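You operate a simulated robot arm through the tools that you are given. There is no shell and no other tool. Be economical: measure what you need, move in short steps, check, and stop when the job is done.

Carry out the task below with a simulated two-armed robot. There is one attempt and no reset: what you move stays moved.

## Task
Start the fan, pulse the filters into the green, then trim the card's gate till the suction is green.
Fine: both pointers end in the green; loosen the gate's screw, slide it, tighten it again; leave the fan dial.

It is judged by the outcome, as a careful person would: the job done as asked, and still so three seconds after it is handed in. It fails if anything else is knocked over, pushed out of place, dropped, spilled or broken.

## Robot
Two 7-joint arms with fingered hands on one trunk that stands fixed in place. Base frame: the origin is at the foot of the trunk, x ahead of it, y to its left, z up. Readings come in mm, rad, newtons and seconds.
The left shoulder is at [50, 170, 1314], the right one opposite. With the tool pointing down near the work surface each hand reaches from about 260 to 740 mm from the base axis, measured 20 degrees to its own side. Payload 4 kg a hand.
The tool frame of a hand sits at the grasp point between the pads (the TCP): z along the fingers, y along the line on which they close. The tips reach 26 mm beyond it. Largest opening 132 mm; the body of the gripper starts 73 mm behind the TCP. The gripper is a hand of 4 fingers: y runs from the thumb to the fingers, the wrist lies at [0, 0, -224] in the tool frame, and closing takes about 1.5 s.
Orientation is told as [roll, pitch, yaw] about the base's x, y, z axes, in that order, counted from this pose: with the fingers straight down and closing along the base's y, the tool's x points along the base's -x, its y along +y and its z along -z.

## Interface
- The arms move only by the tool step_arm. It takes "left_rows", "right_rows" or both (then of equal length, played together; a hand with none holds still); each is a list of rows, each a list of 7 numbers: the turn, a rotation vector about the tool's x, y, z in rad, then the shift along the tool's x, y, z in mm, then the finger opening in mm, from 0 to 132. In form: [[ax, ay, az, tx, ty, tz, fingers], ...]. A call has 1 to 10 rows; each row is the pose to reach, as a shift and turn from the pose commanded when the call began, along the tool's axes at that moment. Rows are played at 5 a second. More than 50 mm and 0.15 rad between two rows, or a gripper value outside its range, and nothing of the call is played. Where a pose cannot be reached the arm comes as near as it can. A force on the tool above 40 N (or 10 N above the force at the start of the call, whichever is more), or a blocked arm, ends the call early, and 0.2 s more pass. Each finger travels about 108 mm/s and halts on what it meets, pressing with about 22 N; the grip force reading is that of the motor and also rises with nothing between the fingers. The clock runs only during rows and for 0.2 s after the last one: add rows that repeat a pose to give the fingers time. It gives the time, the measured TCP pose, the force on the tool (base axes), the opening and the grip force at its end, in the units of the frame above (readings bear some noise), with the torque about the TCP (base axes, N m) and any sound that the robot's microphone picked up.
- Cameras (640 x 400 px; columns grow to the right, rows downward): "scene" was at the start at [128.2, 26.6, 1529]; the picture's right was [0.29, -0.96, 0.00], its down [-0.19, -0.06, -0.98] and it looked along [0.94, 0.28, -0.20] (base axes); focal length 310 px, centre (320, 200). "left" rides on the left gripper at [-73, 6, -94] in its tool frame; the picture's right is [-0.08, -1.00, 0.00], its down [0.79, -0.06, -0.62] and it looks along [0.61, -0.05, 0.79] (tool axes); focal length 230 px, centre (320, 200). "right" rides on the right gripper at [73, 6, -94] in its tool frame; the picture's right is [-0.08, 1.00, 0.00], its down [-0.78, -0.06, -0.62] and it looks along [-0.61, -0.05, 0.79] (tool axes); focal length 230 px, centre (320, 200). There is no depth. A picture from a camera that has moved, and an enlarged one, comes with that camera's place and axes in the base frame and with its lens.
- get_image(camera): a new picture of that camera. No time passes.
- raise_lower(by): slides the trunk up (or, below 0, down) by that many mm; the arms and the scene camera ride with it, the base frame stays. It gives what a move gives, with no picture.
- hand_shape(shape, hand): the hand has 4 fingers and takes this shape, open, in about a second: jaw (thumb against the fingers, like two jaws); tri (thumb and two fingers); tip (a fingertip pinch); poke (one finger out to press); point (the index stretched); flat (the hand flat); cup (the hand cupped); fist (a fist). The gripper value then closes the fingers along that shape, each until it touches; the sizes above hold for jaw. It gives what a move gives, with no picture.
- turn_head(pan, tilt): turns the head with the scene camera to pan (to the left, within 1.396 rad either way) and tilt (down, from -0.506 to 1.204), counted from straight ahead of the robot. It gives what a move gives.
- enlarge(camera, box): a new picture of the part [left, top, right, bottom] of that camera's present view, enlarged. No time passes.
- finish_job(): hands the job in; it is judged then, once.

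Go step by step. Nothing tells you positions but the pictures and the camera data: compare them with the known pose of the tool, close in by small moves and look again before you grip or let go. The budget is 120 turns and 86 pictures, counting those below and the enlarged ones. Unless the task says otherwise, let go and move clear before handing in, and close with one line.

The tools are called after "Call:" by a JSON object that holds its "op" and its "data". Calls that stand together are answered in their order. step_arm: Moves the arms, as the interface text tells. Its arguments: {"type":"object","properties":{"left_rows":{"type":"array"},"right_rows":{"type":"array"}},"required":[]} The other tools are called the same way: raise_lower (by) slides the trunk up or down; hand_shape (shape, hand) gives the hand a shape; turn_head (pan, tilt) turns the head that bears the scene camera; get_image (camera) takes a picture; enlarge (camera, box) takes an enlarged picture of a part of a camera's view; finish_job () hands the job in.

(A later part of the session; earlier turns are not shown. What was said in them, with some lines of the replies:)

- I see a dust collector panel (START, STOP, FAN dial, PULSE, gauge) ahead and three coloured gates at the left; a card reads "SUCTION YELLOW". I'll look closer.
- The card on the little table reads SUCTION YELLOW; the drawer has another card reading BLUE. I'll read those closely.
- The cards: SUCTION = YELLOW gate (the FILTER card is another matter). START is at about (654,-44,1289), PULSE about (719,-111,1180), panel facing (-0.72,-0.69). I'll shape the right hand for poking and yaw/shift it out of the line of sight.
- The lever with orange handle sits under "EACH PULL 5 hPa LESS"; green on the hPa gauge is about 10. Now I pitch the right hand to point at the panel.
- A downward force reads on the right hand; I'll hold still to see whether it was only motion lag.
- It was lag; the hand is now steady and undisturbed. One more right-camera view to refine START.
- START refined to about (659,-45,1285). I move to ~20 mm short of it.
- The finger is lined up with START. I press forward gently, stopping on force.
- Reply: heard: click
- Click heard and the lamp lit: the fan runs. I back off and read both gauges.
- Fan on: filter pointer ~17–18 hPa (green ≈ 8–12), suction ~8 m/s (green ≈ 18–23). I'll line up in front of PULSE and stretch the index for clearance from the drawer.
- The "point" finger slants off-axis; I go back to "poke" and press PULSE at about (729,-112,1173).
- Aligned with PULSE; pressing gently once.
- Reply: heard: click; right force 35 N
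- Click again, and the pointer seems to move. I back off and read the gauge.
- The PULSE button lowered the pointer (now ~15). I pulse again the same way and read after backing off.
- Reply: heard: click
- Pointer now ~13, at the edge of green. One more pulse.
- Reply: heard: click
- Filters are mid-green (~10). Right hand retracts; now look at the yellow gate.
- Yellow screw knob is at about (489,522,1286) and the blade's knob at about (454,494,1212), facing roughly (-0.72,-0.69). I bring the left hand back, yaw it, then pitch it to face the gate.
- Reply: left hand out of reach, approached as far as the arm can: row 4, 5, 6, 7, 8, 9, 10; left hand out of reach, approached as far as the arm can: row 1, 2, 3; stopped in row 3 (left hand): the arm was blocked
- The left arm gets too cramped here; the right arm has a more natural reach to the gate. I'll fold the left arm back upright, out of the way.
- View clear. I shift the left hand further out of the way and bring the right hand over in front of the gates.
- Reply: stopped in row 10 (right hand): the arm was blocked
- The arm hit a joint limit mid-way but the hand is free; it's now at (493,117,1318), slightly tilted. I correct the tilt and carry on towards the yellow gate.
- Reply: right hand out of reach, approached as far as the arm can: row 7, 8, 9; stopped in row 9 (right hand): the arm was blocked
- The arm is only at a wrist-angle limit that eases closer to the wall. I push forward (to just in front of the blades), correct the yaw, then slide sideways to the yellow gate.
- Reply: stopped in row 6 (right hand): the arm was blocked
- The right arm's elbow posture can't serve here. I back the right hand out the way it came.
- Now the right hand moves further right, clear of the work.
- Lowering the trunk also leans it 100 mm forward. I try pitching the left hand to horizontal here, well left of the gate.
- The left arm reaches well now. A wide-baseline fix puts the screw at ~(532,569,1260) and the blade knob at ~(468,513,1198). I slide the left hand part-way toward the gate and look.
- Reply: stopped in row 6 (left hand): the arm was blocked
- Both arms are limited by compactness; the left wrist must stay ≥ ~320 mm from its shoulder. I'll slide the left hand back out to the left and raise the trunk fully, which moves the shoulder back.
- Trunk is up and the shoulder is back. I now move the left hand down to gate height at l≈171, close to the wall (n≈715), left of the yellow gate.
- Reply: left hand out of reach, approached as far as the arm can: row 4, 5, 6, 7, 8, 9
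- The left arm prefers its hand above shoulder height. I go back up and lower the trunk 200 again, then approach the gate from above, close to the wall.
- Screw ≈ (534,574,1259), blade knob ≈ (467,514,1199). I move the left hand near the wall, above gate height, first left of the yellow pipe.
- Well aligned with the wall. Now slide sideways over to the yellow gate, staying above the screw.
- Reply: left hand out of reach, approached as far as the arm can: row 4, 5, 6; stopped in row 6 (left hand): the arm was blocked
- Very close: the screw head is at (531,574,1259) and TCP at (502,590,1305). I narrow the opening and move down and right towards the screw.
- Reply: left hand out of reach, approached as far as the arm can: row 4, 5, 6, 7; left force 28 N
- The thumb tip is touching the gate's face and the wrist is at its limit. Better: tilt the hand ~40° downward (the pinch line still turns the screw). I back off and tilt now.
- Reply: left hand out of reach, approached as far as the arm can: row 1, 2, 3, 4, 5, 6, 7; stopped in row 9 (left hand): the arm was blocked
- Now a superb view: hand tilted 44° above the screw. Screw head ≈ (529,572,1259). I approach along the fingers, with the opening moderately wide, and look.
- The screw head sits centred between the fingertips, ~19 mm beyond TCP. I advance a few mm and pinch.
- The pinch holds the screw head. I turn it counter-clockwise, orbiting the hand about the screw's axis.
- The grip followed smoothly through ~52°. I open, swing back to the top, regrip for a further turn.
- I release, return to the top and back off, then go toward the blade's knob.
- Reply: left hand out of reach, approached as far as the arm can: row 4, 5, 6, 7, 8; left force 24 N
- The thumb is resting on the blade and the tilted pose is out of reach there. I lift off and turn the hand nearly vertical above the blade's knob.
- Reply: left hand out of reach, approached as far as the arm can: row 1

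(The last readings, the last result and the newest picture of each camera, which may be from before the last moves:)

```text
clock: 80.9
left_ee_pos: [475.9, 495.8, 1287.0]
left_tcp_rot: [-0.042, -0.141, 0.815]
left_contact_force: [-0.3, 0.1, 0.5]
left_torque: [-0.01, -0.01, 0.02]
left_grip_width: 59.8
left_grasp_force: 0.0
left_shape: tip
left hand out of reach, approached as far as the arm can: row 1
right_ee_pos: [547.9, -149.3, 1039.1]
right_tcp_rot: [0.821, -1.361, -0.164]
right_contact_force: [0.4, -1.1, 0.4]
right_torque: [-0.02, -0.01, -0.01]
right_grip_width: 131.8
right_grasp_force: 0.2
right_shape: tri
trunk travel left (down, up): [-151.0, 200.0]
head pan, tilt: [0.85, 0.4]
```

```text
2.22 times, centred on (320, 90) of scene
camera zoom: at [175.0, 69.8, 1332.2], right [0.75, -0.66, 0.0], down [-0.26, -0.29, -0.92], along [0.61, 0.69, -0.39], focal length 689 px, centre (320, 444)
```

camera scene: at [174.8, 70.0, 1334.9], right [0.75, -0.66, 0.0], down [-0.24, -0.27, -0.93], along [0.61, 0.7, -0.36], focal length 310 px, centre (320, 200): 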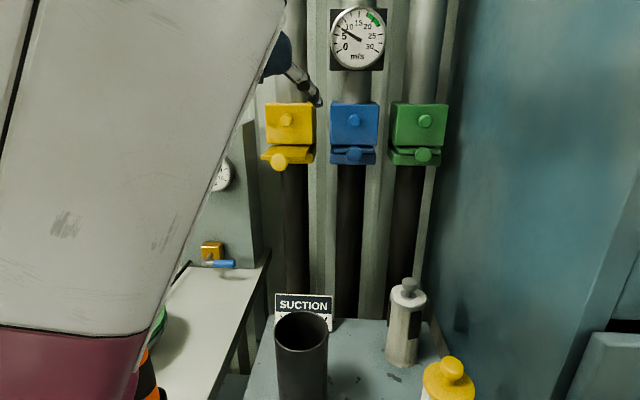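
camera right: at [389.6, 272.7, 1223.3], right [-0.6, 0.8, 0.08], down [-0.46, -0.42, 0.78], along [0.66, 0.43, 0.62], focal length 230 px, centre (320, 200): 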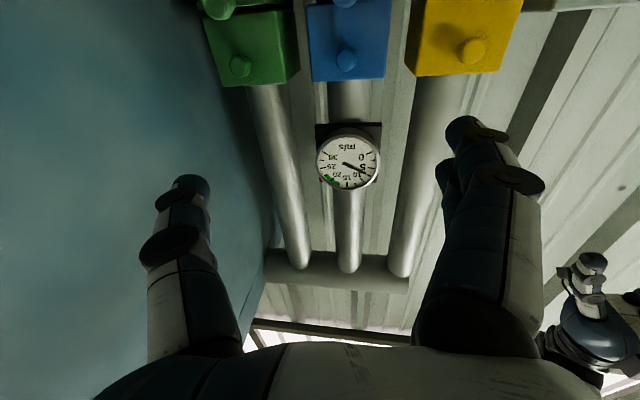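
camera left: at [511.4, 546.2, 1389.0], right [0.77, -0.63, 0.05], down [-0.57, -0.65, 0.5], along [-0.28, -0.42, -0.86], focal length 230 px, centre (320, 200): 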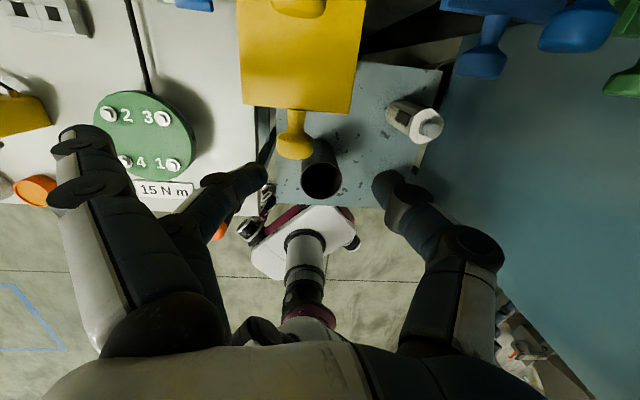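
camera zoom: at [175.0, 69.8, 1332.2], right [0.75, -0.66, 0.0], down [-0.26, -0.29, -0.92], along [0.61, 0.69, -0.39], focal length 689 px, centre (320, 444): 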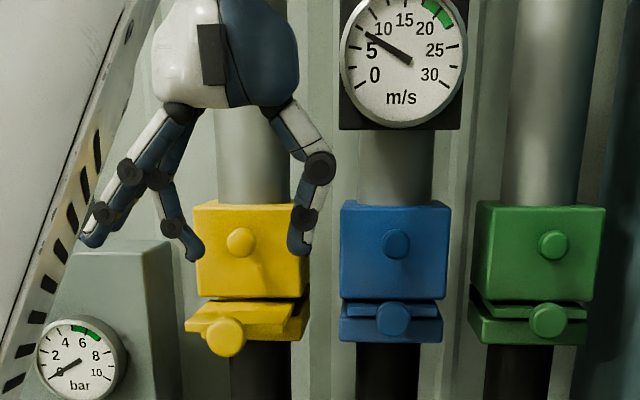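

The knob is at (468,511,1199). I centre over it and descend with fingers on either side of it.

Call:
{"op": "step_arm", "data": {"left_rows": [[0, 0, 0, 6, 20, 10, 60], [0, 0, 0, 7, 20, 30, 55], [0, 0, 0, 7, 20, 48, 55], [0, 0, 0, 7, 20, 60, 55], [0, 0, 0, 7, 20, 60, 55]]}}

Call:
{"op": "get_image", "data": {"camera": "left"}}

```text
clock: 82.1
left_ee_pos: [466.2, 509.9, 1226.1]
left_tcp_rot: [-0.041, -0.143, 0.815]
left_contact_force: [0.0, 0.2, 0.5]
left_torque: [0.0, 0.01, -0.01]
left_grip_width: 55.4
left_grasp_force: 0.0
left_shape: tip
right_ee_pos: [546.7, -149.2, 1038.7]
right_tcp_rot: [0.821, -1.363, -0.163]
right_contact_force: [0.5, -0.8, 0.3]
right_torque: [0.01, 0.02, -0.03]
right_grip_width: 131.9
right_grasp_force: 0.0
right_shape: tri
trunk travel left (down, up): [-151.0, 200.0]
head pan, tilt: [0.85, 0.4]
```

```text
25 pictures are left
camera left: at [500.0, 559.7, 1328.6], right [0.77, -0.63, 0.05], down [-0.57, -0.65, 0.5], along [-0.28, -0.42, -0.86], focal length 230 px, centre (320, 200)
```

left: 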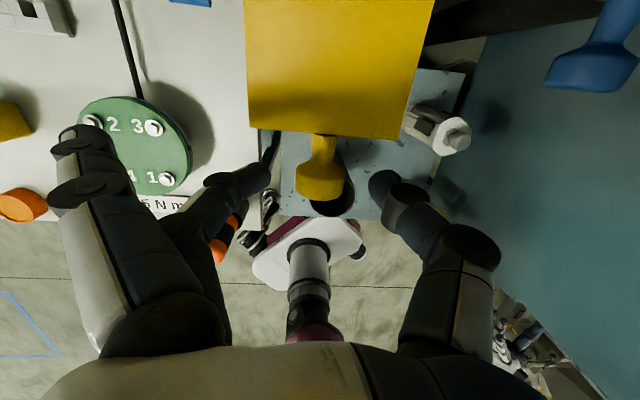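

Centred. I descend 8 mm, close on the knob, and try a gentle 10 mm pull outward to see how the suction responds.

Call:
{"op": "step_arm", "data": {"left_rows": [[0, 0, 0, 0, 0, 8, 55], [0, 0, 0, 0, 0, 8, 35], [0, 0, 0, 0, 0, 8, 15], [0, 0, 0, 0, 0, 8, 0], [0, 0, 0, 0, 0, 8, 0], [0, 0, 0, 0, 0, 8, 0], [0, 0, 0, 0, 0, 8, 0], [0, 0, 0, 5, 0.2, 7.3, 0], [0, 0, 0, 10, 0.4, 6.6, 0], [0, 0, 0, 10, 0.4, 6.6, 0]]}}

Call:
{"op": "enlarge", "data": {"camera": "scene", "box": [240, 0, 400, 180]}}

Call:
{"op": "get_image", "data": {"camera": "left"}}

```text
clock: 84.3
left_ee_pos: [461.4, 505.2, 1217.5]
left_tcp_rot: [-0.042, -0.145, 0.815]
left_contact_force: [16.8, 16.0, 0.3]
left_torque: [0.33, -0.27, 0.04]
left_grip_width: 22.3
left_grasp_force: 22.4
left_shape: tip
right_ee_pos: [548.8, -147.0, 1037.4]
right_tcp_rot: [0.81, -1.361, -0.154]
right_contact_force: [0.4, 1.0, -0.3]
right_torque: [0.01, -0.02, -0.03]
right_grip_width: 132.0
right_grasp_force: 0.0
right_shape: tri
trunk travel left (down, up): [-151.0, 200.0]
head pan, tilt: [0.85, 0.4]
```

```text
2.22 times, centred on (320, 90) of scene
camera zoom: at [177.4, 72.0, 1331.7], right [0.75, -0.66, 0.0], down [-0.26, -0.29, -0.92], along [0.61, 0.69, -0.39], focal length 689 px, centre (320, 444)
```

zoom: 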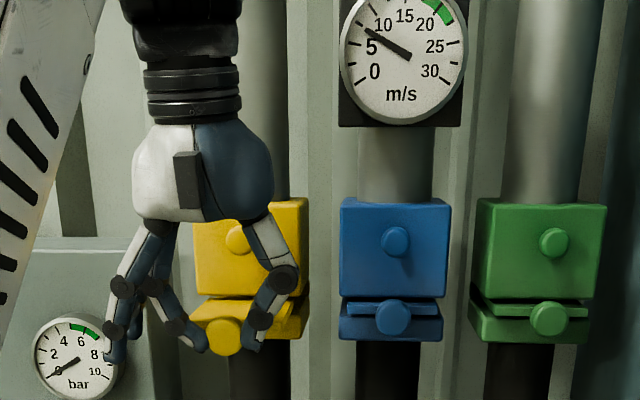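

```text
23 pictures are left
camera left: at [496.1, 555.5, 1318.9], right [0.77, -0.63, 0.05], down [-0.57, -0.65, 0.5], along [-0.28, -0.42, -0.86], focal length 230 px, centre (320, 200)
```

left: 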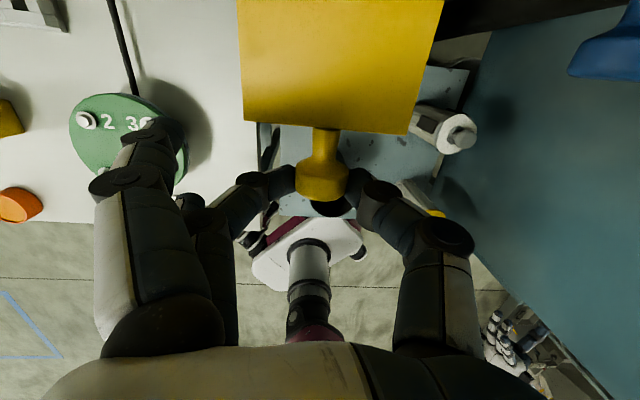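

Resistance of ~23 N outward and no change. I try pushing inward instead.

Call:
{"op": "step_arm", "data": {"left_rows": [[0, 0, 0, -5, -0.2, 0.7, 0], [0, 0, 0, -10, -0.4, 1.4, 0], [0, 0, 0, -15, -0.6, 2.1, 0], [0, 0, 0, -20, -0.8, 2.8, 0], [0, 0, 0, -20, -0.8, 2.8, 0]]}}

Call:
{"op": "enlarge", "data": {"camera": "scene", "box": [240, 0, 400, 180]}}

```text
clock: 85.5
left_ee_pos: [473.3, 517.6, 1217.8]
left_tcp_rot: [-0.042, -0.141, 0.816]
left_contact_force: [-0.8, -1.4, -4.7]
left_torque: [-0.02, 0.01, -0.08]
left_grip_width: 22.6
left_grasp_force: 21.7
left_shape: tip
right_ee_pos: [546.9, -148.4, 1039.2]
right_tcp_rot: [0.82, -1.363, -0.164]
right_contact_force: [0.1, 0.2, -0.4]
right_torque: [0.03, 0.0, -0.03]
right_grip_width: 132.0
right_grasp_force: 0.0
right_shape: tri
trunk travel left (down, up): [-151.0, 200.0]
head pan, tilt: [0.85, 0.4]
```

```text
2.22 times, centred on (320, 90) of scene
camera zoom: at [175.1, 69.8, 1332.1], right [0.75, -0.66, 0.0], down [-0.26, -0.29, -0.92], along [0.61, 0.69, -0.39], focal length 689 px, centre (320, 444)
```

zoom: 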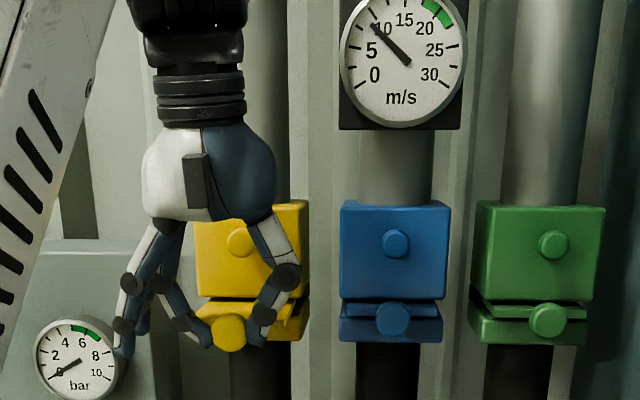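

It slides inward freely (the screw is loose) and suction rose to ~9, so inward is right. I push on by 20 mm, tilting the hand back a little to keep its camera off the pipe.

Call:
{"op": "step_arm", "data": {"left_rows": [[0, -0.075, 0, -3.7, -0.2, 0.75, 0], [0, -0.15, 0, -7.4, -0.4, 1.6, 0], [0, -0.225, 0, -11.1, -0.6, 2.55, 0], [0, -0.3, 0, -14.8, -0.8, 3.6, 0], [0, -0.3, 0, -14.8, -0.8, 3.6, 0]]}}

Call:
{"op": "enlarge", "data": {"camera": "scene", "box": [240, 0, 400, 180]}}

```text
clock: 86.7
left_ee_pos: [484.6, 528.0, 1215.6]
left_tcp_rot: [-0.046, -0.445, 0.832]
left_contact_force: [-1.8, 1.8, -9.6]
left_torque: [-0.16, 0.19, 0.03]
left_grip_width: 22.2
left_grasp_force: 22.3
left_shape: tip
right_ee_pos: [548.8, -148.0, 1039.1]
right_tcp_rot: [0.821, -1.364, -0.161]
right_contact_force: [0.0, 0.6, 0.0]
right_torque: [0.01, -0.04, 0.02]
right_grip_width: 132.0
right_grasp_force: 0.1
right_shape: tri
trunk travel left (down, up): [-151.0, 200.0]
head pan, tilt: [0.85, 0.4]
```

```text
2.22 times, centred on (320, 90) of scene
camera zoom: at [175.2, 70.5, 1332.1], right [0.75, -0.66, 0.0], down [-0.26, -0.29, -0.92], along [0.61, 0.69, -0.39], focal length 689 px, centre (320, 444)
```

zoom: 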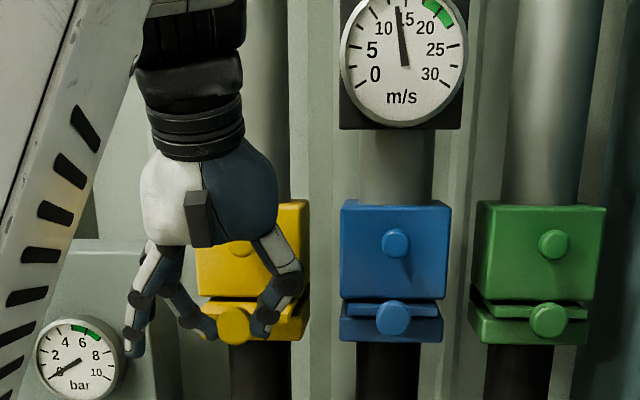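

Suction ~14 now. Another ~17 mm inward.

Call:
{"op": "step_arm", "data": {"left_rows": [[0, -0.05, 0, -4.3, -0.2, 3.2, 0], [0, -0.1, 0, -8.6, -0.4, 6.4, 0], [0, -0.15, 0, -12.5, -0.7, 9.4, 0], [0, -0.15, 0, -12.5, -0.7, 9.4, 0]]}}

Call:
{"op": "enlarge", "data": {"camera": "scene", "box": [240, 0, 400, 180]}}

```text
clock: 87.7
left_ee_pos: [495.8, 538.5, 1214.4]
left_tcp_rot: [-0.052, -0.596, 0.84]
left_contact_force: [-1.5, -0.2, -2.0]
left_torque: [-0.1, 0.18, 0.03]
left_grip_width: 22.0
left_grasp_force: 21.5
left_shape: tip
right_ee_pos: [547.7, -149.0, 1038.6]
right_tcp_rot: [0.822, -1.364, -0.164]
right_contact_force: [0.8, -0.5, 0.3]
right_torque: [-0.03, -0.03, 0.01]
right_grip_width: 131.8
right_grasp_force: 0.0
right_shape: tri
trunk travel left (down, up): [-151.0, 200.0]
head pan, tilt: [0.85, 0.4]
```

```text
2.22 times, centred on (320, 90) of scene
camera zoom: at [174.7, 69.9, 1332.3], right [0.75, -0.66, 0.0], down [-0.26, -0.29, -0.92], along [0.61, 0.69, -0.39], focal length 689 px, centre (320, 444)
```

zoom: 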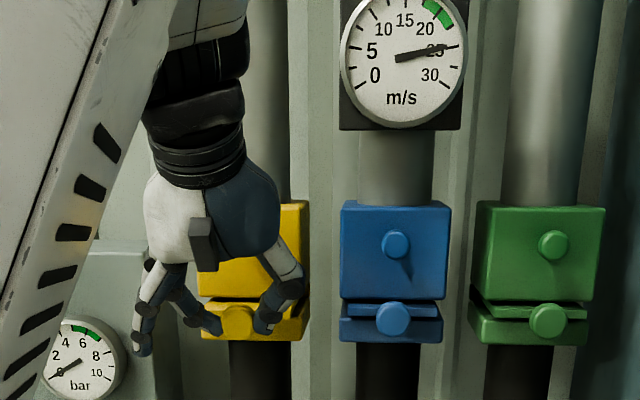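

Now ~25, a bit too far (green 18–23). Pull back ~7 mm.

Call:
{"op": "step_arm", "data": {"left_rows": [[0, 0, 0, 3, 0.15, -2, 0], [0, 0, 0, 5.8, 0.3, -3.9, 0], [0, 0, 0, 5.8, 0.3, -3.9, 0], [0, 0, 0, 5.8, 0.3, -3.9, 0]]}}

Call:
{"op": "enlarge", "data": {"camera": "scene", "box": [300, 0, 400, 75]}}

```text
clock: 88.7
left_ee_pos: [490.0, 532.6, 1213.1]
left_tcp_rot: [-0.049, -0.593, 0.838]
left_contact_force: [0.6, 0.7, 1.6]
left_torque: [-0.09, 0.11, -0.01]
left_grip_width: 22.2
left_grasp_force: 22.4
left_shape: tip
right_ee_pos: [547.1, -149.5, 1039.4]
right_tcp_rot: [0.822, -1.363, -0.164]
right_contact_force: [0.7, 0.2, 0.3]
right_torque: [-0.02, -0.01, 0.0]
right_grip_width: 132.0
right_grasp_force: 0.0
right_shape: tri
trunk travel left (down, up): [-151.0, 200.0]
head pan, tilt: [0.85, 0.4]
```

```text
5.33 times, centred on (350, 38) of scene
camera zoom: at [174.8, 69.6, 1332.2], right [0.75, -0.66, 0.0], down [-0.26, -0.29, -0.92], along [0.61, 0.69, -0.39], focal length 1654 px, centre (160, 1067)
```

zoom: 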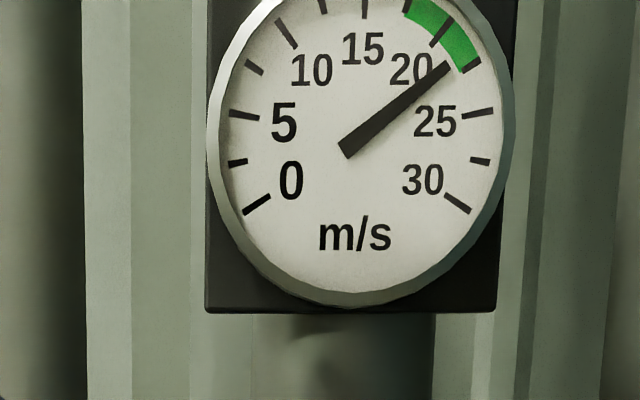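

~21.5, inside the green but high. Pull 2 mm more toward the middle.

Call:
{"op": "step_arm", "data": {"left_rows": [[0, 0, 0, 0.8, 0, -0.6, 0], [0, 0, 0, 1.7, 0.1, -1.1, 0], [0, 0, 0, 1.7, 0.1, -1.1, 0], [0, 0, 0, 1.7, 0.1, -1.1, 0]]}}

Call:
{"op": "enlarge", "data": {"camera": "scene", "box": [300, 0, 400, 75]}}

```text
clock: 89.7
left_ee_pos: [489.2, 531.8, 1213.4]
left_tcp_rot: [-0.052, -0.593, 0.837]
left_contact_force: [0.7, 0.9, 2.9]
left_torque: [-0.04, 0.09, 0.01]
left_grip_width: 22.5
left_grasp_force: 21.9
left_shape: tip
right_ee_pos: [547.0, -150.1, 1039.2]
right_tcp_rot: [0.823, -1.364, -0.166]
right_contact_force: [-0.3, 0.5, -0.7]
right_torque: [0.0, -0.02, -0.03]
right_grip_width: 131.9
right_grasp_force: 0.0
right_shape: tri
trunk travel left (down, up): [-151.0, 200.0]
head pan, tilt: [0.85, 0.4]
```

```text
5.33 times, centred on (350, 38) of scene
camera zoom: at [174.6, 69.4, 1332.3], right [0.75, -0.66, 0.0], down [-0.26, -0.29, -0.92], along [0.61, 0.69, -0.39], focal length 1654 px, centre (160, 1067)
```

zoom: 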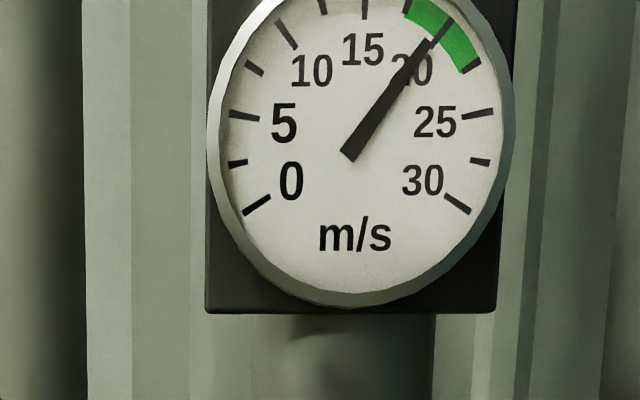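

~19.6, mid-green. I release gently, back off along the fingers, and check that it stays.

Call:
{"op": "step_arm", "data": {"left_rows": [[0, 0, 0, 0, 0, 0, 35], [0, 0, 0, 0, 0, 0, 50], [0, 0, 0, 0, 0, 0, 55], [0, 0, 0, 0, 0, -15, 55], [0, 0, 0, 0, 0, -40, 55], [0, 0, 0, 0, 0, -70, 55], [0, 0, 0, 0, 0, -70, 55], [0, 0, 0, 0, 0, -70, 55]]}}

Call:
{"op": "enlarge", "data": {"camera": "scene", "box": [240, 0, 400, 180]}}

```text
clock: 91.5
left_ee_pos: [454.7, 519.6, 1258.1]
left_tcp_rot: [-0.096, -0.554, 0.884]
left_contact_force: [0.4, -0.4, -0.6]
left_torque: [0.0, 0.03, 0.02]
left_grip_width: 54.5
left_grasp_force: 0.0
left_shape: tip
right_ee_pos: [547.8, -149.3, 1037.8]
right_tcp_rot: [0.821, -1.364, -0.166]
right_contact_force: [-0.5, -0.1, 0.1]
right_torque: [0.0, -0.01, -0.03]
right_grip_width: 131.6
right_grasp_force: 0.0
right_shape: tri
trunk travel left (down, up): [-151.0, 200.0]
head pan, tilt: [0.85, 0.4]
```

```text
2.22 times, centred on (320, 90) of scene
camera zoom: at [175.6, 69.3, 1336.2], right [0.75, -0.67, 0.0], down [-0.23, -0.26, -0.94], along [0.62, 0.7, -0.35], focal length 689 px, centre (320, 444)
```

zoom: 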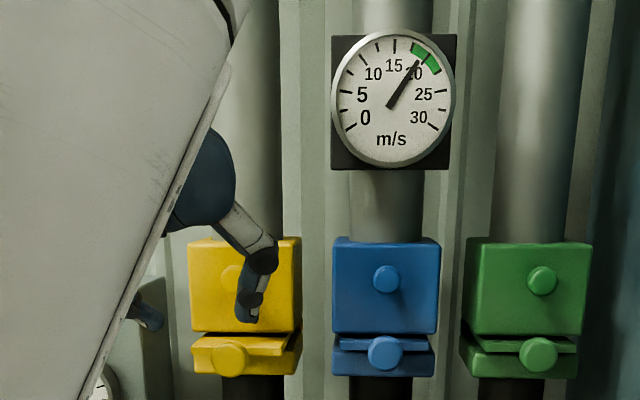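

Suction stays ~19. Now to the screw again at the tilted pose for tightening.

Call:
{"op": "step_arm", "data": {"left_rows": [[0, 0, 0, -12, -3, -6, 55], [-0.004, -0.05, 0.005, -24, -7, -9, 55], [-0.008, -0.11, 0.01, -36, -11, -9, 55], [-0.012, -0.17, 0.018, -48, -16, -9, 55], [-0.019, -0.258, 0.027, -60, -20, -9, 55], [-0.019, -0.258, 0.027, -60, -20, -9, 55], [-0.019, -0.258, 0.027, -60, -20, -9, 55]]}}

Call:
{"op": "get_image", "data": {"camera": "left"}}

```text
clock: 93.3
left_ee_pos: [499.6, 549.9, 1291.0]
left_tcp_rot: [-0.076, -0.797, 0.887]
left_contact_force: [0.1, -0.2, 0.4]
left_torque: [-0.05, 0.02, -0.07]
left_grip_width: 54.5
left_grasp_force: 0.1
left_shape: tip
left hand out of reach, approached as far as the arm can: row 5, 6, 7
right_ee_pos: [547.5, -148.8, 1039.3]
right_tcp_rot: [0.817, -1.363, -0.16]
right_contact_force: [-0.1, 0.0, -0.1]
right_torque: [0.01, 0.0, -0.01]
right_grip_width: 132.1
right_grasp_force: 0.0
right_shape: tri
trunk travel left (down, up): [-151.0, 200.0]
head pan, tilt: [0.85, 0.4]
stopped in row 7 (left hand): the arm was blocked; the commanded pose is now the measured one
```

```text
16 pictures are left
camera left: at [480.7, 547.1, 1408.1], right [0.77, -0.63, 0.11], down [-0.62, -0.78, -0.13], along [0.16, 0.03, -0.99], focal length 230 px, centre (320, 200)
```

left: 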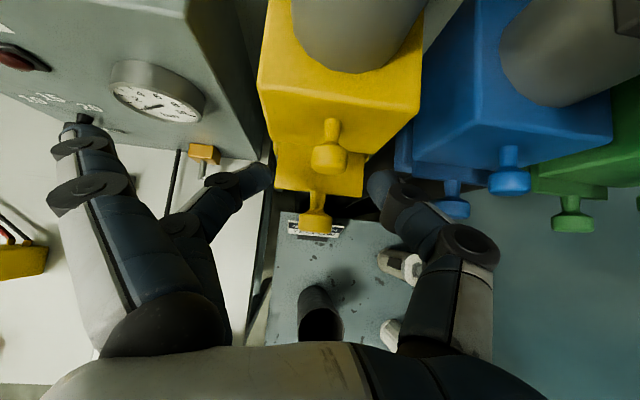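

Positioned just above the screw. I move in to straddle the head, open.

Call:
{"op": "step_arm", "data": {"left_rows": [[0.003, -0.005, 0.008, -1, -2, 12, 50], [0.006, -0.01, 0.016, -2, -4, 24, 48], [0.009, -0.015, 0.024, -2.4, -5.2, 35, 46], [0.009, -0.015, 0.024, -2.4, -5.2, 35, 46], [0.009, -0.015, 0.024, -2.4, -5.2, 35, 46]]}}

Call:
{"op": "get_image", "data": {"camera": "left"}}

```text
clock: 94.5
left_ee_pos: [522.5, 564.9, 1272.3]
left_tcp_rot: [-0.05, -0.82, 0.84]
left_contact_force: [0.5, 0.4, -0.5]
left_torque: [0.0, 0.01, -0.02]
left_grip_width: 46.6
left_grasp_force: 0.0
left_shape: tip
right_ee_pos: [546.1, -149.2, 1038.3]
right_tcp_rot: [0.822, -1.362, -0.164]
right_contact_force: [-0.4, 0.0, 0.5]
right_torque: [0.0, 0.0, -0.04]
right_grip_width: 132.0
right_grasp_force: 0.1
right_shape: tri
trunk travel left (down, up): [-151.0, 200.0]
head pan, tilt: [0.85, 0.4]
```

```text
15 pictures are left
camera left: at [504.2, 557.3, 1388.9], right [0.75, -0.65, 0.09], down [-0.64, -0.76, -0.15], along [0.17, 0.06, -0.98], focal length 230 px, centre (320, 200)
```

left: 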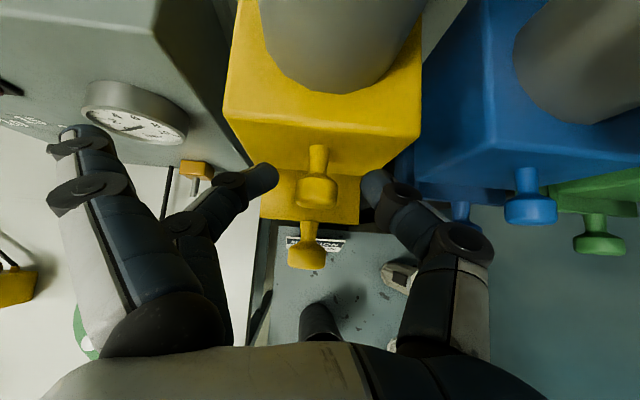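

I settle 4 mm lower, swing the open hand counter-clockwise, then pinch and turn clockwise to tighten.

Call:
{"op": "step_arm", "data": {"left_rows": [[0, 0, 0, 2, 0, 3.5, 46], [0.1035, 0.007, -0.108, 2, 1.55, 3.6, 46], [0.207, 0.0135, -0.217, 2.1, 3.1, 3.8, 46], [0.31, 0.02, -0.325, 2.45, 4.55, 4.2, 46], [0.414, 0.027, -0.434, 2.9, 5.9, 4.75, 46], [0.5175, 0.034, -0.542, 3.55, 7.2, 5.4, 46], [0.621, 0.04, -0.651, 4.3, 8.3, 6.2, 46], [0.621, 0.04, -0.651, 4.3, 8.3, 6.2, 46]]}}

Call:
{"op": "step_arm", "data": {"left_rows": [[0, 0, 0, 0, 0, 0, 25], [0, 0, 0, 0, 0, 0, 0], [0, 0, 0, 0, 0, 0, 0], [0, 0, 0, 0, 0, 0, 0], [-0.1035, -0.007, 0.108, 0.2, -1.5, 0.1, 0], [-0.207, -0.0135, 0.217, 0.5, -3.0, 0.3, 0], [-0.31, -0.02, 0.325, 1, -4.45, 0.7, 0], [-0.414, -0.027, 0.434, 1.7, -5.75, 1.25, 0], [-0.5175, -0.034, 0.542, 2.5, -6.9, 1.9, 0], [-0.621, -0.04, 0.651, 3.4, -7.9, 2.7, 0]]}}

Call:
{"op": "get_image", "data": {"camera": "left"}}

```text
clock: 96.3
left_ee_pos: [520.1, 569.9, 1264.1]
left_tcp_rot: [-1.084, -0.426, 1.481]
left_contact_force: [-0.6, 0.1, -0.1]
left_torque: [0.01, -0.04, 0.01]
left_grip_width: 46.2
left_grasp_force: 0.0
left_shape: tip
right_ee_pos: [547.7, -148.3, 1038.5]
right_tcp_rot: [0.822, -1.364, -0.167]
right_contact_force: [-0.5, 0.1, 0.0]
right_torque: [0.0, 0.03, 0.01]
right_grip_width: 131.9
right_grasp_force: 0.1
right_shape: tri
trunk travel left (down, up): [-151.0, 200.0]
head pan, tilt: [0.85, 0.4]
```

```text
clock: 98.5
left_ee_pos: [524.9, 566.4, 1266.5]
left_tcp_rot: [-0.047, -0.817, 0.839]
left_contact_force: [4.9, 12.9, 0.6]
left_torque: [0.08, -0.06, 0.1]
left_grip_width: 9.6
left_grasp_force: 22.5
left_shape: tip
right_ee_pos: [547.8, -147.6, 1037.1]
right_tcp_rot: [0.814, -1.363, -0.158]
right_contact_force: [0.3, 0.5, -0.7]
right_torque: [-0.01, -0.01, -0.03]
right_grip_width: 132.0
right_grasp_force: 0.1
right_shape: tri
trunk travel left (down, up): [-151.0, 200.0]
head pan, tilt: [0.85, 0.4]
```

```text
14 pictures are left
camera left: at [505.9, 560.0, 1383.0], right [0.75, -0.65, 0.09], down [-0.64, -0.76, -0.15], along [0.17, 0.06, -0.98], focal length 230 px, centre (320, 200)
```

left: 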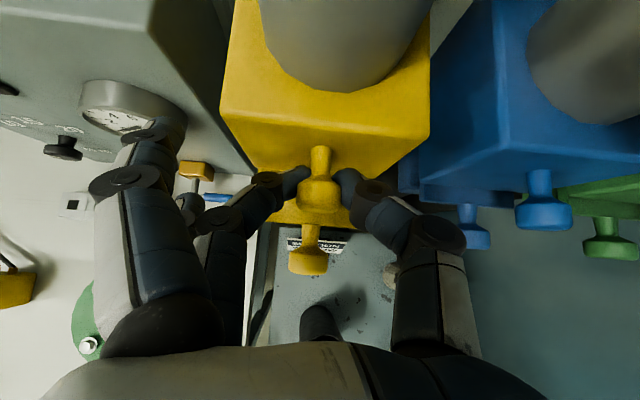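

First tightening stroke done. Second stroke.

Call:
{"op": "step_arm", "data": {"left_rows": [[0, 0, 0, 0, 0, 0, 46], [0, 0, 0, 0, 0, 0, 46], [0.1035, 0.007, -0.108, 0, 1.55, 0.1, 46], [0.207, 0.0135, -0.217, 0.1, 3.1, 0.3, 46], [0.31, 0.02, -0.325, 0.45, 4.55, 0.7, 46], [0.414, 0.027, -0.434, 0.9, 5.9, 1.25, 46], [0.5175, 0.034, -0.542, 1.55, 7.2, 1.9, 46], [0.621, 0.04, -0.651, 2.3, 8.3, 2.7, 46], [0.621, 0.04, -0.651, 2.3, 8.3, 2.7, 46]]}}

Call:
{"op": "step_arm", "data": {"left_rows": [[0, 0, 0, 0, 0, 0, 25], [0, 0, 0, 0, 0, 0, 0], [0, 0, 0, 0, 0, 0, 0], [0, 0, 0, 0, 0, 0, 0], [-0.1035, -0.007, 0.108, 0.2, -1.5, 0.1, 0], [-0.207, -0.0135, 0.217, 0.5, -3.0, 0.3, 0], [-0.31, -0.02, 0.325, 1, -4.45, 0.7, 0], [-0.414, -0.027, 0.434, 1.7, -5.75, 1.25, 0], [-0.5175, -0.034, 0.542, 2.5, -6.9, 1.9, 0], [-0.621, -0.04, 0.651, 3.4, -7.9, 2.7, 0]]}}

Call:
{"op": "step_arm", "data": {"left_rows": [[0, 0, 0, 0, 0, 0, 46], [0, 0, 0, 0, 0, 0, 46], [0.1035, 0.007, -0.108, 0, 1.55, 0.1, 46], [0.207, 0.0135, -0.217, 0.1, 3.1, 0.3, 46], [0.31, 0.02, -0.325, 0.45, 4.55, 0.7, 46], [0.414, 0.027, -0.434, 0.9, 5.9, 1.25, 46], [0.5175, 0.034, -0.542, 1.55, 7.2, 1.9, 46], [0.621, 0.04, -0.651, 2.3, 8.3, 2.7, 46], [0.621, 0.04, -0.651, 2.3, 8.3, 2.7, 46]]}}

Call:
{"op": "step_arm", "data": {"left_rows": [[0, 0, 0, 0, 0, 0, 25], [0, 0, 0, 0, 0, 0, 0], [0, 0, 0, 0, 0, 0, 0], [0, 0, 0, 0, 0, 0, 0], [-0.1035, -0.007, 0.108, 0.2, -1.5, 0.1, 0], [-0.207, -0.0135, 0.217, 0.5, -3.0, 0.3, 0], [-0.31, -0.02, 0.325, 1, -4.45, 0.7, 0], [-0.414, -0.027, 0.434, 1.7, -5.75, 1.25, 0], [-0.5175, -0.034, 0.542, 2.5, -6.9, 1.9, 0], [-0.621, -0.04, 0.651, 3.4, -7.9, 2.7, 0]]}}

Call:
{"op": "get_image", "data": {"camera": "left"}}

```text
clock: 100.5
left_ee_pos: [518.9, 569.4, 1265.0]
left_tcp_rot: [-1.083, -0.426, 1.481]
left_contact_force: [0.1, -0.6, -0.1]
left_torque: [0.02, 0.04, -0.01]
left_grip_width: 45.5
left_grasp_force: 0.1
left_shape: tip
right_ee_pos: [547.1, -149.4, 1038.2]
right_tcp_rot: [0.823, -1.364, -0.167]
right_contact_force: [-0.8, 0.6, 0.1]
right_torque: [-0.01, -0.01, 0.01]
right_grip_width: 132.2
right_grasp_force: 0.0
right_shape: tri
trunk travel left (down, up): [-151.0, 200.0]
head pan, tilt: [0.85, 0.4]
```

```text
clock: 102.7
left_ee_pos: [525.0, 565.6, 1266.8]
left_tcp_rot: [-0.045, -0.82, 0.84]
left_contact_force: [6.9, 13.9, 0.6]
left_torque: [0.06, -0.07, 0.07]
left_grip_width: 9.8
left_grasp_force: 22.0
left_shape: tip
right_ee_pos: [548.3, -146.9, 1039.2]
right_tcp_rot: [0.812, -1.363, -0.154]
right_contact_force: [-0.2, 0.0, 0.1]
right_torque: [0.01, 0.01, -0.02]
right_grip_width: 131.9
right_grasp_force: 0.0
right_shape: tri
trunk travel left (down, up): [-151.0, 200.0]
head pan, tilt: [0.85, 0.4]
```

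```text
clock: 104.7
left_ee_pos: [518.4, 570.1, 1264.0]
left_tcp_rot: [-1.082, -0.426, 1.481]
left_contact_force: [0.2, 0.2, 0.3]
left_torque: [-0.02, 0.02, -0.03]
left_grip_width: 45.7
left_grasp_force: 0.0
left_shape: tip
right_ee_pos: [547.3, -149.3, 1037.6]
right_tcp_rot: [0.821, -1.365, -0.166]
right_contact_force: [-0.6, 0.0, -0.3]
right_torque: [0.0, -0.02, -0.01]
right_grip_width: 132.0
right_grasp_force: 0.2
right_shape: tri
trunk travel left (down, up): [-151.0, 200.0]
head pan, tilt: [0.85, 0.4]
```

```text
clock: 106.9
left_ee_pos: [527.1, 566.0, 1262.7]
left_tcp_rot: [-0.044, -0.814, 0.839]
left_contact_force: [11.0, 10.3, -11.7]
left_torque: [-0.13, -0.22, -0.01]
left_grip_width: 8.3
left_grasp_force: 21.9
left_shape: tip
right_ee_pos: [550.2, -146.7, 1037.4]
right_tcp_rot: [0.809, -1.36, -0.152]
right_contact_force: [-0.3, 0.1, 0.6]
right_torque: [-0.02, 0.03, 0.04]
right_grip_width: 131.7
right_grasp_force: 0.1
right_shape: tri
trunk travel left (down, up): [-151.0, 200.0]
head pan, tilt: [0.85, 0.4]
```

```text
13 pictures are left
camera left: at [508.2, 560.7, 1379.4], right [0.75, -0.65, 0.09], down [-0.64, -0.76, -0.15], along [0.16, 0.05, -0.99], focal length 230 px, centre (320, 200)
```

left: 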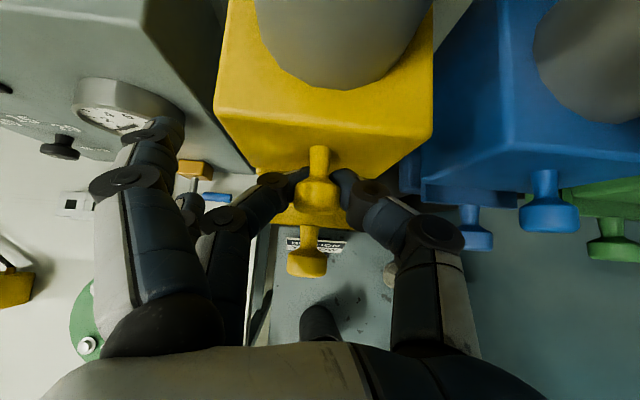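

The third stroke met real resistance (~0.25 N·m against tightening), so the screw is tight. I release, back off, and check the gauges.

Call:
{"op": "step_arm", "data": {"left_rows": [[0, 0, 0, 0, 0, 0, 35], [0, 0, 0, 0, 0, 0, 50], [0, 0, 0, 0, 0, 0, 60], [0, 0, 0, 0, 0, -20, 60], [0, 0, 0, 0, 0, -40, 60], [0, 0, 0, -15, 5, -55, 60], [0, 0, 0, -40, 15, -70, 60], [0, 0, 0, -40, 15, -70, 60]]}}

Call:
{"op": "enlarge", "data": {"camera": "scene", "box": [240, 0, 400, 180]}}

Call:
{"op": "get_image", "data": {"camera": "left"}}

```text
clock: 108.7
left_ee_pos: [495.5, 559.2, 1347.0]
left_tcp_rot: [-0.045, -0.82, 0.837]
left_contact_force: [-0.1, -0.2, 0.1]
left_torque: [-0.03, 0.0, 0.0]
left_grip_width: 59.7
left_grasp_force: 0.1
left_shape: tip
right_ee_pos: [548.0, -148.9, 1038.6]
right_tcp_rot: [0.823, -1.363, -0.166]
right_contact_force: [0.2, 0.2, -0.4]
right_torque: [-0.02, -0.01, 0.04]
right_grip_width: 131.7
right_grasp_force: 0.0
right_shape: tri
trunk travel left (down, up): [-151.0, 200.0]
head pan, tilt: [0.85, 0.4]
```

```text
2.22 times, centred on (320, 90) of scene
camera zoom: at [174.9, 69.2, 1332.2], right [0.75, -0.66, 0.0], down [-0.26, -0.29, -0.92], along [0.61, 0.69, -0.39], focal length 689 px, centre (320, 444)
```

zoom: 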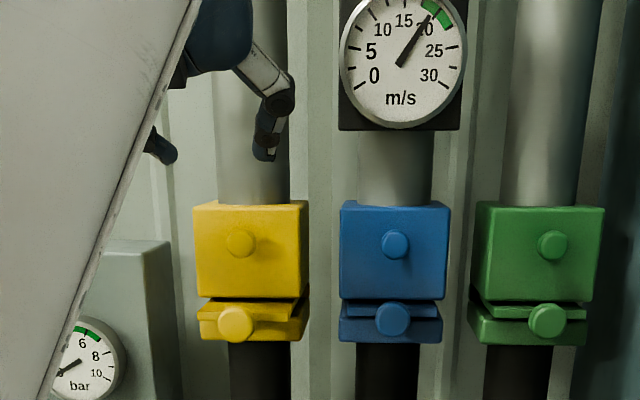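

```text
11 pictures are left
camera left: at [476.1, 553.0, 1462.5], right [0.75, -0.65, 0.09], down [-0.64, -0.76, -0.15], along [0.17, 0.06, -0.98], focal length 230 px, centre (320, 200)
```

left: 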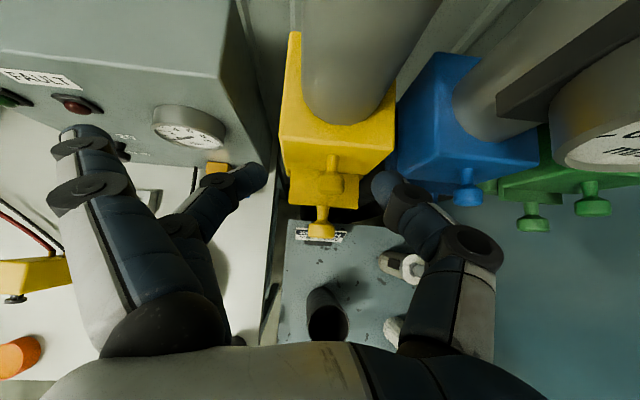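

Suction steady in the green. Now recheck the hPa gauge.

Call:
{"op": "turn_head", "data": {"pan": 0.1, "tilt": 0.2}}

Call:
{"op": "get_image", "data": {"camera": "scene"}}

```text
clock: 109.8
left_ee_pos: [495.4, 560.1, 1345.7]
left_tcp_rot: [-0.052, -0.819, 0.84]
left_contact_force: [1.0, -0.9, -0.3]
left_torque: [-0.02, 0.04, -0.01]
left_grip_width: 59.4
left_grasp_force: 0.0
left_shape: tip
right_ee_pos: [547.2, -148.1, 1038.5]
right_tcp_rot: [0.823, -1.364, -0.163]
right_contact_force: [0.4, -0.5, 0.4]
right_torque: [-0.04, 0.01, -0.02]
right_grip_width: 131.7
right_grasp_force: 0.0
right_shape: tri
trunk travel left (down, up): [-151.0, 200.0]
head pan, tilt: [0.099, 0.201]
```

```text
10 pictures are left
camera scene: at [206.4, 9.4, 1350.7], right [0.1, -0.99, 0.0], down [-0.2, -0.02, -0.98], along [0.97, 0.1, -0.2], focal length 310 px, centre (320, 200)
```

scene: 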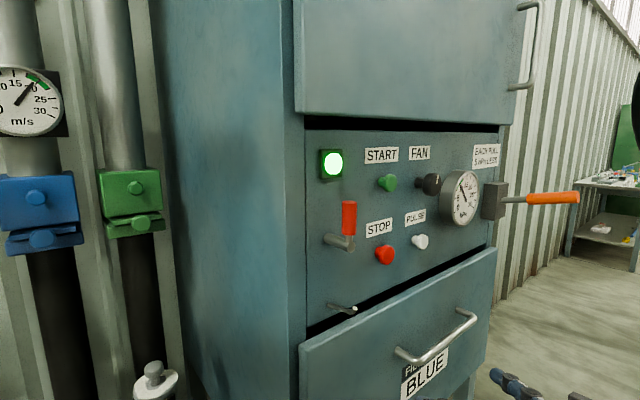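

Call:
{"op": "enlarge", "data": {"camera": "scene", "box": [425, 160, 505, 235]}}

Call:
{"op": "enlarge", "data": {"camera": "scene", "box": [0, 50, 80, 150]}}

```text
5.33 times, centred on (465, 198) of scene
camera zoom: at [206.4, 9.4, 1350.7], right [0.1, -0.99, 0.0], down [-0.2, -0.02, -0.98], along [0.97, 0.1, -0.2], focal length 1654 px, centre (-453, 213)
```

zoom: 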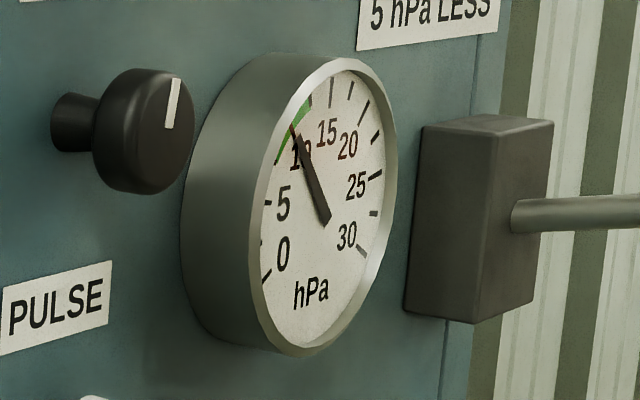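

```text
4.00 times, centred on (40, 100) of scene
camera zoom: at [206.4, 9.4, 1350.7], right [0.1, -0.99, 0.0], down [-0.2, -0.02, -0.98], along [0.97, 0.1, -0.2], focal length 1240 px, centre (1440, 600)
```

zoom: 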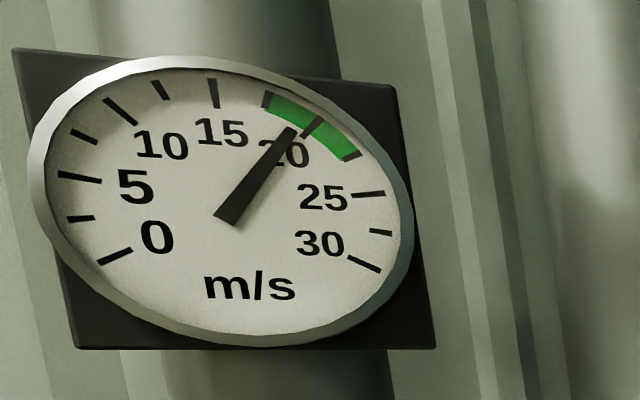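

Filter pressure is ~10.5 hPa and suction ~19 m/s, so both pointers are in the green. The lamp is lit, the fan dial wasn't touched, and both hands are clear, so I'm handing in.

Call:
{"op": "finish_job", "data": {}}

```text
The job is handed in.
```

The fan is running, the filters were pulsed into the green (about 10.5 hPa), and the yellow gate was loosened, slid and tightened again with suction in the green (about 19 m/s).
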